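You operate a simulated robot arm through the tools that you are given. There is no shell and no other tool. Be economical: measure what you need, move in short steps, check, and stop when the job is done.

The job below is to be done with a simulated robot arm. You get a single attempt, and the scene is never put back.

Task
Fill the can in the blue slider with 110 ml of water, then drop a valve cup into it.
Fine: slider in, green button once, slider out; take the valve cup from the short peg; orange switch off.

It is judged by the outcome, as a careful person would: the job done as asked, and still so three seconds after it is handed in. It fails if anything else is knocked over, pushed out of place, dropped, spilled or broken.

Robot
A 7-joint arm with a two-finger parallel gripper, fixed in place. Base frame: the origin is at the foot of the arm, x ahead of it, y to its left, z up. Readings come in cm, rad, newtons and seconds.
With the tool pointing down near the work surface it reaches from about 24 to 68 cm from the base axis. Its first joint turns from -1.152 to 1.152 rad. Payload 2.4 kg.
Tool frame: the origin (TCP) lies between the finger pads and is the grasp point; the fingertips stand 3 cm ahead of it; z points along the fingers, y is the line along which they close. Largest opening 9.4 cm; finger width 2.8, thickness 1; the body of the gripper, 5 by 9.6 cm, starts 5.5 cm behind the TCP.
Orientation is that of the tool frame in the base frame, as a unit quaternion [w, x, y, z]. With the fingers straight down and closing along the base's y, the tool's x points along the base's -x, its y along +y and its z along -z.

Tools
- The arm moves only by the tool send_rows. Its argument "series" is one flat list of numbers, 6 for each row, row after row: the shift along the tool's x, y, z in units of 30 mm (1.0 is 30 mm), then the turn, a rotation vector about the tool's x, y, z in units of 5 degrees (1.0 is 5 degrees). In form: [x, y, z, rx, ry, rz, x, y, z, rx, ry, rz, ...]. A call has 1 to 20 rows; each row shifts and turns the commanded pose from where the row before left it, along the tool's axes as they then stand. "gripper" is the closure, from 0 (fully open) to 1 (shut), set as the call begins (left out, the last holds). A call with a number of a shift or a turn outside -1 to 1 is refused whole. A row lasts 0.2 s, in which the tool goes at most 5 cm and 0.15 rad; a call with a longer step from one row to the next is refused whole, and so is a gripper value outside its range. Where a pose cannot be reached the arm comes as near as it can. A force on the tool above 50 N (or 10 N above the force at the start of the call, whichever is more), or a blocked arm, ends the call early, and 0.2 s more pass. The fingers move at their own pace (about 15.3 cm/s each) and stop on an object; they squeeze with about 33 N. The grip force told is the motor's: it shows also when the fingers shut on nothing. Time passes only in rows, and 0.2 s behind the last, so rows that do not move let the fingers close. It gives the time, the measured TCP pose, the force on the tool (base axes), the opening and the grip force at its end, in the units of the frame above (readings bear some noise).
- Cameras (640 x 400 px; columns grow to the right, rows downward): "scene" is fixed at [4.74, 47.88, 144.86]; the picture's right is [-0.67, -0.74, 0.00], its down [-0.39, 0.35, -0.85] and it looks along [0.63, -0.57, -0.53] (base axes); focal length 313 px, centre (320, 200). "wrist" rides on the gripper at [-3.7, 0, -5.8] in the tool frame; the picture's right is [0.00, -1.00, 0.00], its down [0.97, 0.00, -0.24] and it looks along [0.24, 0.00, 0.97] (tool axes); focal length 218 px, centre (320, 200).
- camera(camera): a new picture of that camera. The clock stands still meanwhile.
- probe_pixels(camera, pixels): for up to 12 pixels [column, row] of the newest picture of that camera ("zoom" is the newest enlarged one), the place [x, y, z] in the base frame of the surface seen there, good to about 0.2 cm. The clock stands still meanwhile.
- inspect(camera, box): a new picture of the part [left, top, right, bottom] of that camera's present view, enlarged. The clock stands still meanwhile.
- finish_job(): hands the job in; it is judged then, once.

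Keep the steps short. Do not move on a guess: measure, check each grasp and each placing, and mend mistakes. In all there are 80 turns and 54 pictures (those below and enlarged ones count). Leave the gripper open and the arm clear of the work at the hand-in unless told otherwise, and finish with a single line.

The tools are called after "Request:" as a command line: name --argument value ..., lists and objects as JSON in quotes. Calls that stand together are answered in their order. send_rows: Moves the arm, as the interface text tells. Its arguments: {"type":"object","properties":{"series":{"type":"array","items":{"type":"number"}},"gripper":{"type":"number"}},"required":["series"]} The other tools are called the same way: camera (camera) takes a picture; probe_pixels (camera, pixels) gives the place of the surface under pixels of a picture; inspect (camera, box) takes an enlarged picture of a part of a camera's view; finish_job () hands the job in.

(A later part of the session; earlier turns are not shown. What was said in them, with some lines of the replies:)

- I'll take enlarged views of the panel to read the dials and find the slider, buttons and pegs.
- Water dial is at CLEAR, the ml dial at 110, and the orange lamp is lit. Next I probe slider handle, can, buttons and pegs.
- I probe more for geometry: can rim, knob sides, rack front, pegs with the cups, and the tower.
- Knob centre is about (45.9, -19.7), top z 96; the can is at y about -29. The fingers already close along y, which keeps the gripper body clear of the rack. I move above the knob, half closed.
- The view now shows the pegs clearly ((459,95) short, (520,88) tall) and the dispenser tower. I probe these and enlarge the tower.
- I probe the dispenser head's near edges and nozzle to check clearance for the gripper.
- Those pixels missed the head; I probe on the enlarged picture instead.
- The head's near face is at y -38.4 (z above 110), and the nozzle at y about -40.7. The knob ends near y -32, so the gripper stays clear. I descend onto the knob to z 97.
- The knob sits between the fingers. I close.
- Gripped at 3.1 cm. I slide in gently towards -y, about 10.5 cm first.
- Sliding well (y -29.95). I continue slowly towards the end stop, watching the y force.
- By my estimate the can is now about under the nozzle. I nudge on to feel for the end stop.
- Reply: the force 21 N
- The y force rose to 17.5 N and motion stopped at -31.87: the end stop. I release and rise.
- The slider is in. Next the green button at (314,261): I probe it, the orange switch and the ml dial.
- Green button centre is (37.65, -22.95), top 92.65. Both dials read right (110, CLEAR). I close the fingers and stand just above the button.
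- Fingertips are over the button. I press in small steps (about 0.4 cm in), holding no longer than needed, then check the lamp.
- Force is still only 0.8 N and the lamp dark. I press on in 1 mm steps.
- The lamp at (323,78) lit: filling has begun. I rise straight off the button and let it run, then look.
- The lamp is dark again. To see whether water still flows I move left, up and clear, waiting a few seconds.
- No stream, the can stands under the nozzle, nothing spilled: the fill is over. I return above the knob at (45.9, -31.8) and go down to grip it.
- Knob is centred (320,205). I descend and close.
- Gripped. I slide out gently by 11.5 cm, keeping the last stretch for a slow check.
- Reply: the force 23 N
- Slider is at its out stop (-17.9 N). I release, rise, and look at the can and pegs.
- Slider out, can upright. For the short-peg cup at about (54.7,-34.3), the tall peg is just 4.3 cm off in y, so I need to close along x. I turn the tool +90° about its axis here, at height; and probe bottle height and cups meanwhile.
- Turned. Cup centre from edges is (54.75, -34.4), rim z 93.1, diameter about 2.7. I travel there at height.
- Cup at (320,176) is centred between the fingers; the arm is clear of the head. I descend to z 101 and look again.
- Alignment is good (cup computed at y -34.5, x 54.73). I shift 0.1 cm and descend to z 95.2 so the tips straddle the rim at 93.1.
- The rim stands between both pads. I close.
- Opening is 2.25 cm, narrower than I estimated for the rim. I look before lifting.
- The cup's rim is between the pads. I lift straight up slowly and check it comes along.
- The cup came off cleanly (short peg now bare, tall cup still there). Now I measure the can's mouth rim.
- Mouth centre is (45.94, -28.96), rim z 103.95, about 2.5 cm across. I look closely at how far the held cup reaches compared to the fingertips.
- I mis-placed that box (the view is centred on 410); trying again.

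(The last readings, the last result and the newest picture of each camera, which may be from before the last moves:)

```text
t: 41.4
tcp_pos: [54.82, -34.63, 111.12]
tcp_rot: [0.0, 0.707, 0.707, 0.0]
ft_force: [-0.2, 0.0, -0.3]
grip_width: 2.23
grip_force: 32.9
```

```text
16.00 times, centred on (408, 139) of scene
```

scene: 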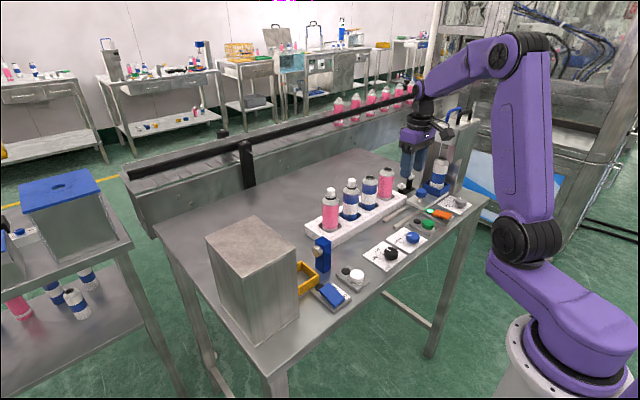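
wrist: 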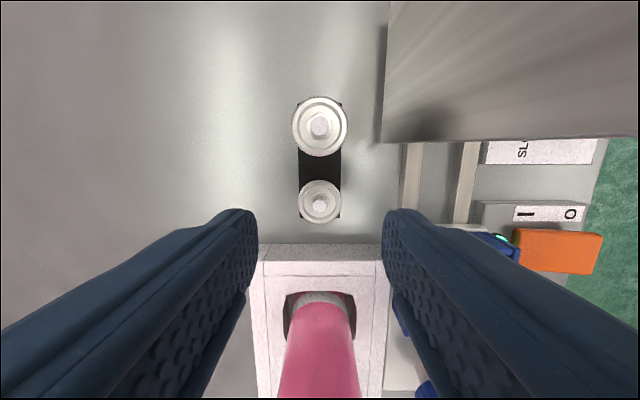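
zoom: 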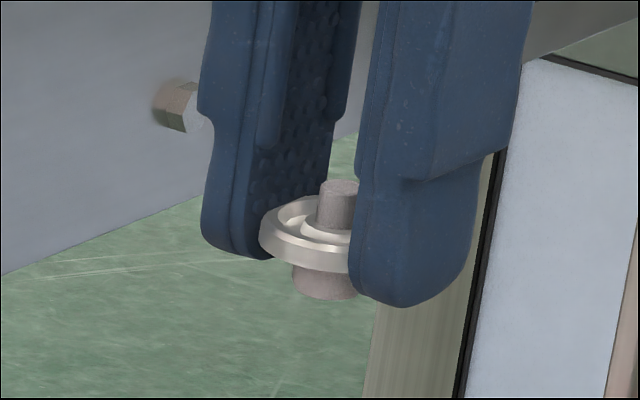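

Cup body hangs about level with or just below the tips; its body is ~1 cm wide, so the mouth has room. I move over the mouth at this height.

Request:
send_rows --series '[0.4, -0.6, 0, 0, 0, 0, 0.4, -0.6, 0, 0, 0, 0, 0.4, -0.6, 0, 0, 0, 0, 0.4, -0.6, 0, 0, 0, 0, 0.35, -0.56, 0, 0, 0, 0, 0, 0, 0, 0, 0, 0, 0, 0, 0, 0, 0, 0]'

Request:
inspect --camera "scene" --box '[390, 130, 450, 180]'

Request:
inspect --camera "wrist" --box '[200, 150, 440, 350]'

```text
t: 43.0
tcp_pos: [45.94, -28.61, 111.08]
tcp_rot: [0.0, 0.707, 0.707, 0.0]
ft_force: [0.2, 0.5, 0.0]
grip_width: 2.23
grip_force: 32.7
```

```text
8.00 times, centred on (420, 155) of scene
```

zoom: 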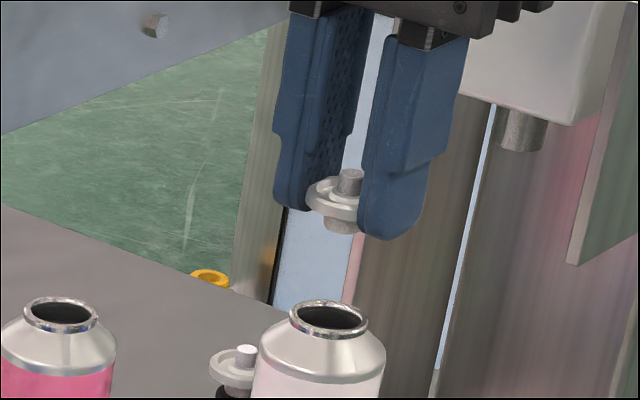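

```text
2.00 times, centred on (320, 250) of wrist
```

zoom: 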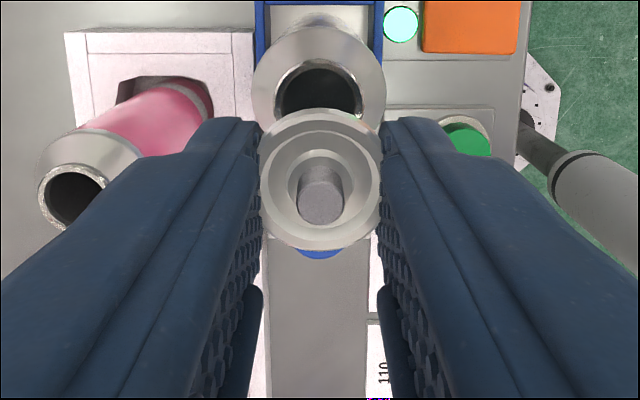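

Column aligned; the mouth computes to y ≈ -29.0 versus cup -28.8, so I shift 0.2 cm and lower to just above the rim.

Request:
send_rows --series '[-0.07, 0, 0.3, 0, 0, 0, 0, 0, 0.4, 0, 0, 0, 0, 0, 0.3, 0, 0, 0, 0, 0, 0.15, 0, 0, 0, 0, 0, 0, 0, 0, 0]'

Request:
inspect --camera "scene" --box '[400, 145, 440, 180]'

Request:
inspect --camera "wrist" --box '[200, 150, 440, 350]'

```text
t: 44.2
tcp_pos: [45.92, -28.88, 107.79]
tcp_rot: [0.0, 0.707, 0.707, 0.0]
ft_force: [-0.3, -0.3, 0.9]
grip_width: 2.26
grip_force: 32.5
```

```text
11.43 times, centred on (420, 162) of scene
```

zoom: 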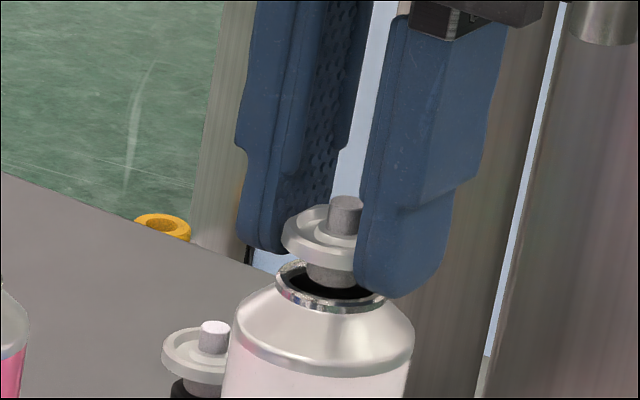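

```text
2.00 times, centred on (320, 250) of wrist
```

zoom: 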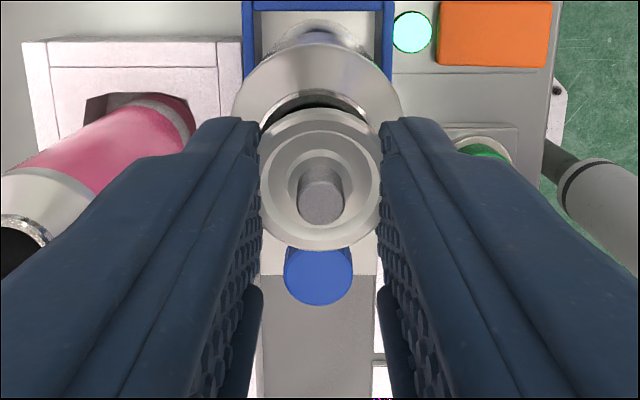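

Body hangs centred over the mouth. I lower 0.6 cm more in tiny steps, watching force.

Request:
send_rows --series '[0, 0, 0.07, 0, 0, 0, 0, 0, 0.07, 0, 0, 0, 0, 0, 0.06, 0, 0, 0, 0, 0, 0, 0, 0, 0]'

Request:
inspect --camera "scene" --box '[400, 145, 440, 180]'

```text
t: 45.2
tcp_pos: [46.06, -28.67, 107.25]
tcp_rot: [0.002, 0.707, 0.707, 0.001]
ft_force: [-3.3, 0.6, 21.9]
grip_width: 2.25
grip_force: 32.8
```

```text
11.43 times, centred on (420, 162) of scene
```

zoom: 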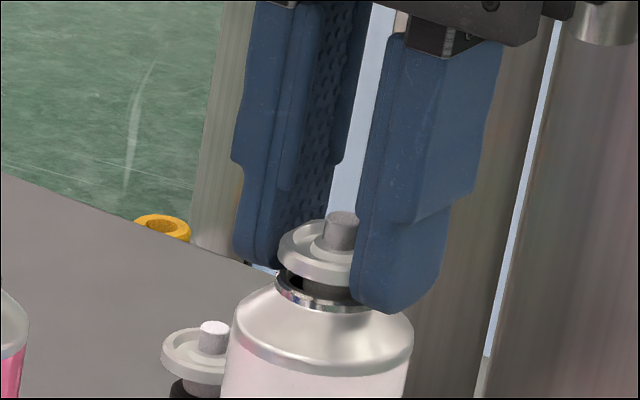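

Contact: 22 N as the tips just touch the rim; the cup is centred with its body in the mouth. I back off 1 mm and let go, without opening wide.

Request:
send_rows --series '[0, 0, -0.05, 0, 0, 0, 0, 0, 0, 0, 0, 0]'

Request:
send_rows --series '[0, 0, 0, 0, 0, 0, 0, 0, 0, 0, 0, 0, 0, 0, 0, 0, 0, 0]' --gripper 0.45

Request:
inspect --camera "scene" --box '[400, 145, 440, 180]'

```text
t: 45.8
tcp_pos: [45.94, -28.91, 107.23]
tcp_rot: [0.001, 0.707, 0.707, 0.001]
ft_force: [-0.7, -0.6, 14.9]
grip_width: 2.26
grip_force: 33.6
```

```text
t: 46.6
tcp_pos: [46.01, -28.86, 107.03]
tcp_rot: [0.0, 0.707, 0.707, -0.001]
ft_force: [0.8, -0.4, 0.1]
grip_width: 5.18
grip_force: 0.1
```

```text
11.43 times, centred on (420, 162) of scene
```

zoom: 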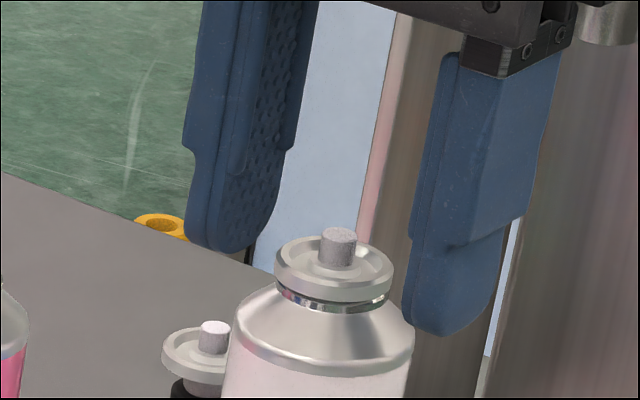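

The cup sits level on the mouth. I rise straight up, then go above the orange switch and close the fingers.

Request:
send_rows --series '[0, 0, -0.3, 0, 0, 0, 0, 0, -0.7, 0, 0, 0, 0, 0, -1, 0, 0, 0, -0.1, -0.82, 0, 0, 0, 0, -0.1, -0.82, 0, 0, 0, 0, -0.1, -0.82, 0, 0, 0, 0, -0.1, -0.81, 0, 0, 0, 0, 0, 0, 1, 0, 0, 0, 0, 0, 1, 0, 0, 0, 0, 0, 1, 0, 0, 0, 0, 0, 0, 0, 0, 0]'

Request:
camera --camera "wrist"

```text
t: 49.0
tcp_pos: [36.04, -30.06, 104.12]
tcp_rot: [0.001, 0.707, 0.707, -0.001]
ft_force: [0.6, 0.1, 0.3]
grip_width: 5.17
grip_force: 0.1
```

```text
4 pictures are left
```

wrist: 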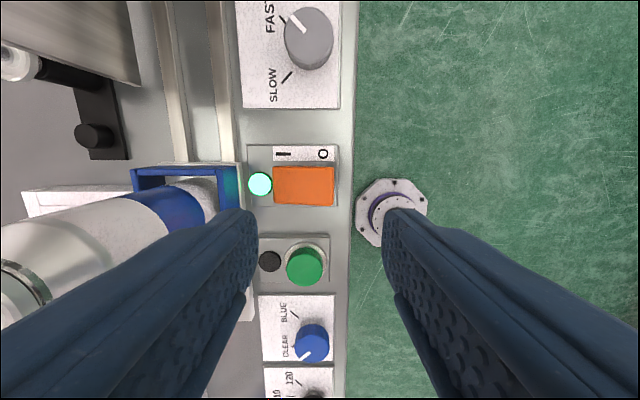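

Orange rocker spans columns 273-335; the O end is at right. I probe it (4 pictures left, so I'll be sparing).

Request:
probe_pixels --camera "wrist" --pixels '[[331, 186], [325, 186], [304, 186], [278, 186], [320, 170], [320, 202], [260, 184]]'

```text
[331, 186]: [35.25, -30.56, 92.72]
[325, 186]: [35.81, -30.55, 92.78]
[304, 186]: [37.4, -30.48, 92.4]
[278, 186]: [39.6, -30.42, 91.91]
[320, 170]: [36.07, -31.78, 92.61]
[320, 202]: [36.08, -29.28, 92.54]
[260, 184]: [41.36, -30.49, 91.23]
```

O end is raised (92.75 versus 91.9). I close the fingers, align over x 35.7, y -30.5, and go to just above.

Request:
send_rows --series '[-0.147, -0.11, 0, 0, 0, 0, 0, 0, 0, 0, 0, 0, 0, 0, 0.9, 0, 0, 0, 0, 0, 0.9, 0, 0, 0, 0, 0, 0.8, 0, 0, 0, 0, 0, 0, 0, 0, 0]' --gripper 1

Request:
send_rows --series '[0, 0, 0.1, 0, 0, 0, 0, 0, 0.07, 0, 0, 0, 0, 0, 0.07, 0, 0, 0, 0, 0, 0.05, 0, 0, 0]'

```text
t: 50.4
tcp_pos: [35.7, -30.42, 96.44]
tcp_rot: [0.0, 0.707, 0.707, 0.0]
ft_force: [-0.5, -0.6, -0.5]
grip_width: 0.0
grip_force: 33.3
```

```text
t: 51.4
tcp_pos: [35.82, -30.46, 95.5]
tcp_rot: [0.0, 0.707, 0.707, 0.001]
ft_force: [0.0, -0.2, 0.6]
grip_width: 0.0
grip_force: 32.9
```

Light contact so far (0.6 N). Pressing on by small steps.

Request:
send_rows --series '[0, 0, 0.05, 0, 0, 0, 0, 0, 0.05, 0, 0, 0, 0, 0, 0.05, 0, 0, 0]'

Request:
inspect --camera "wrist" --box '[180, 80, 460, 280]'

```text
t: 52.2
tcp_pos: [35.89, -30.51, 95.23]
tcp_rot: [0.001, 0.707, 0.707, -0.001]
ft_force: [-8.2, 8.1, 34.3]
grip_width: 0.0
grip_force: 33.3
```

```text
2.00 times, centred on (320, 180) of wrist
```

zoom: 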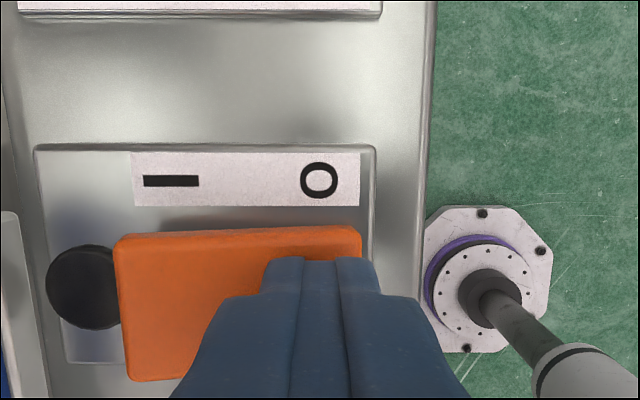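

The lamp is dark: switched off. I rise straight up, then draw back clear and open the gripper.

Request:
send_rows --series '[0, 0, -0.3, 0, 0, 0, 0, 0, -0.8, 0, 0, 0, 0, 0, -1, 0, 0, 0, 0, 0, -1, 0, 0, 0, 0, 0, -1, 0, 0, 0, 0, 0, -1, 0, 0, 0, 0, 0, -1, 0, 0, 0, 0.8, -0.6, -1, 0, 0, 0, 0.8, -0.6, -1, 0, 0, 0, 0.8, 0, 0, 0, 0, 0, 0.8, 0, 0, 0, 0, 0]'

Request:
send_rows --series '[0, 0, 0, 0, 0, 0, 0, 0, 0, 0, 0, 0, 0, 0, 0, 0, 0, 0, 0, 0, 0, 0, 0, 0]' --gripper 0

Request:
inspect --camera "scene" --box '[330, 140, 480, 250]'

```text
t: 54.6
tcp_pos: [32.19, -20.82, 119.31]
tcp_rot: [0.0, 0.707, 0.707, 0.0]
ft_force: [0.2, 0.6, 0.3]
grip_width: 0.01
grip_force: 32.3
```

```text
t: 55.6
tcp_pos: [32.16, -20.85, 119.42]
tcp_rot: [0.0, 0.708, 0.706, -0.001]
ft_force: [0.1, -0.5, -0.7]
grip_width: 9.39
grip_force: 0.1
```

```text
3.64 times, centred on (405, 195) of scene
```

zoom: 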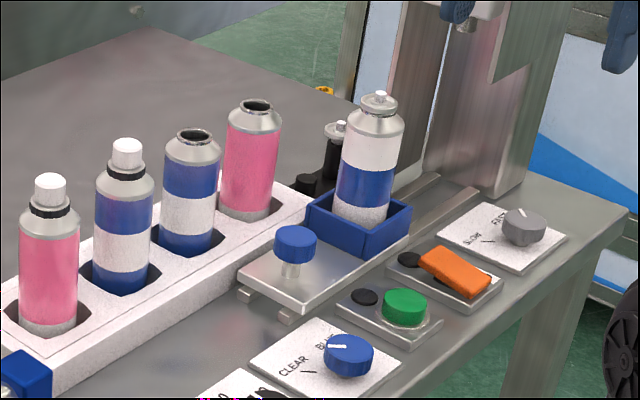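

The cup sits in the can, the slider is out, the lamps are dark, the rest is untouched, and the arm is clear and open. I hand in.

Request:
finish_job

```text
The job is handed in.
```

The can was filled with the dial at 110 ml and water selected (I had no direct reading of the volume); the valve cup from the short peg sits in its mouth, the slider is out, and the orange switch is off.
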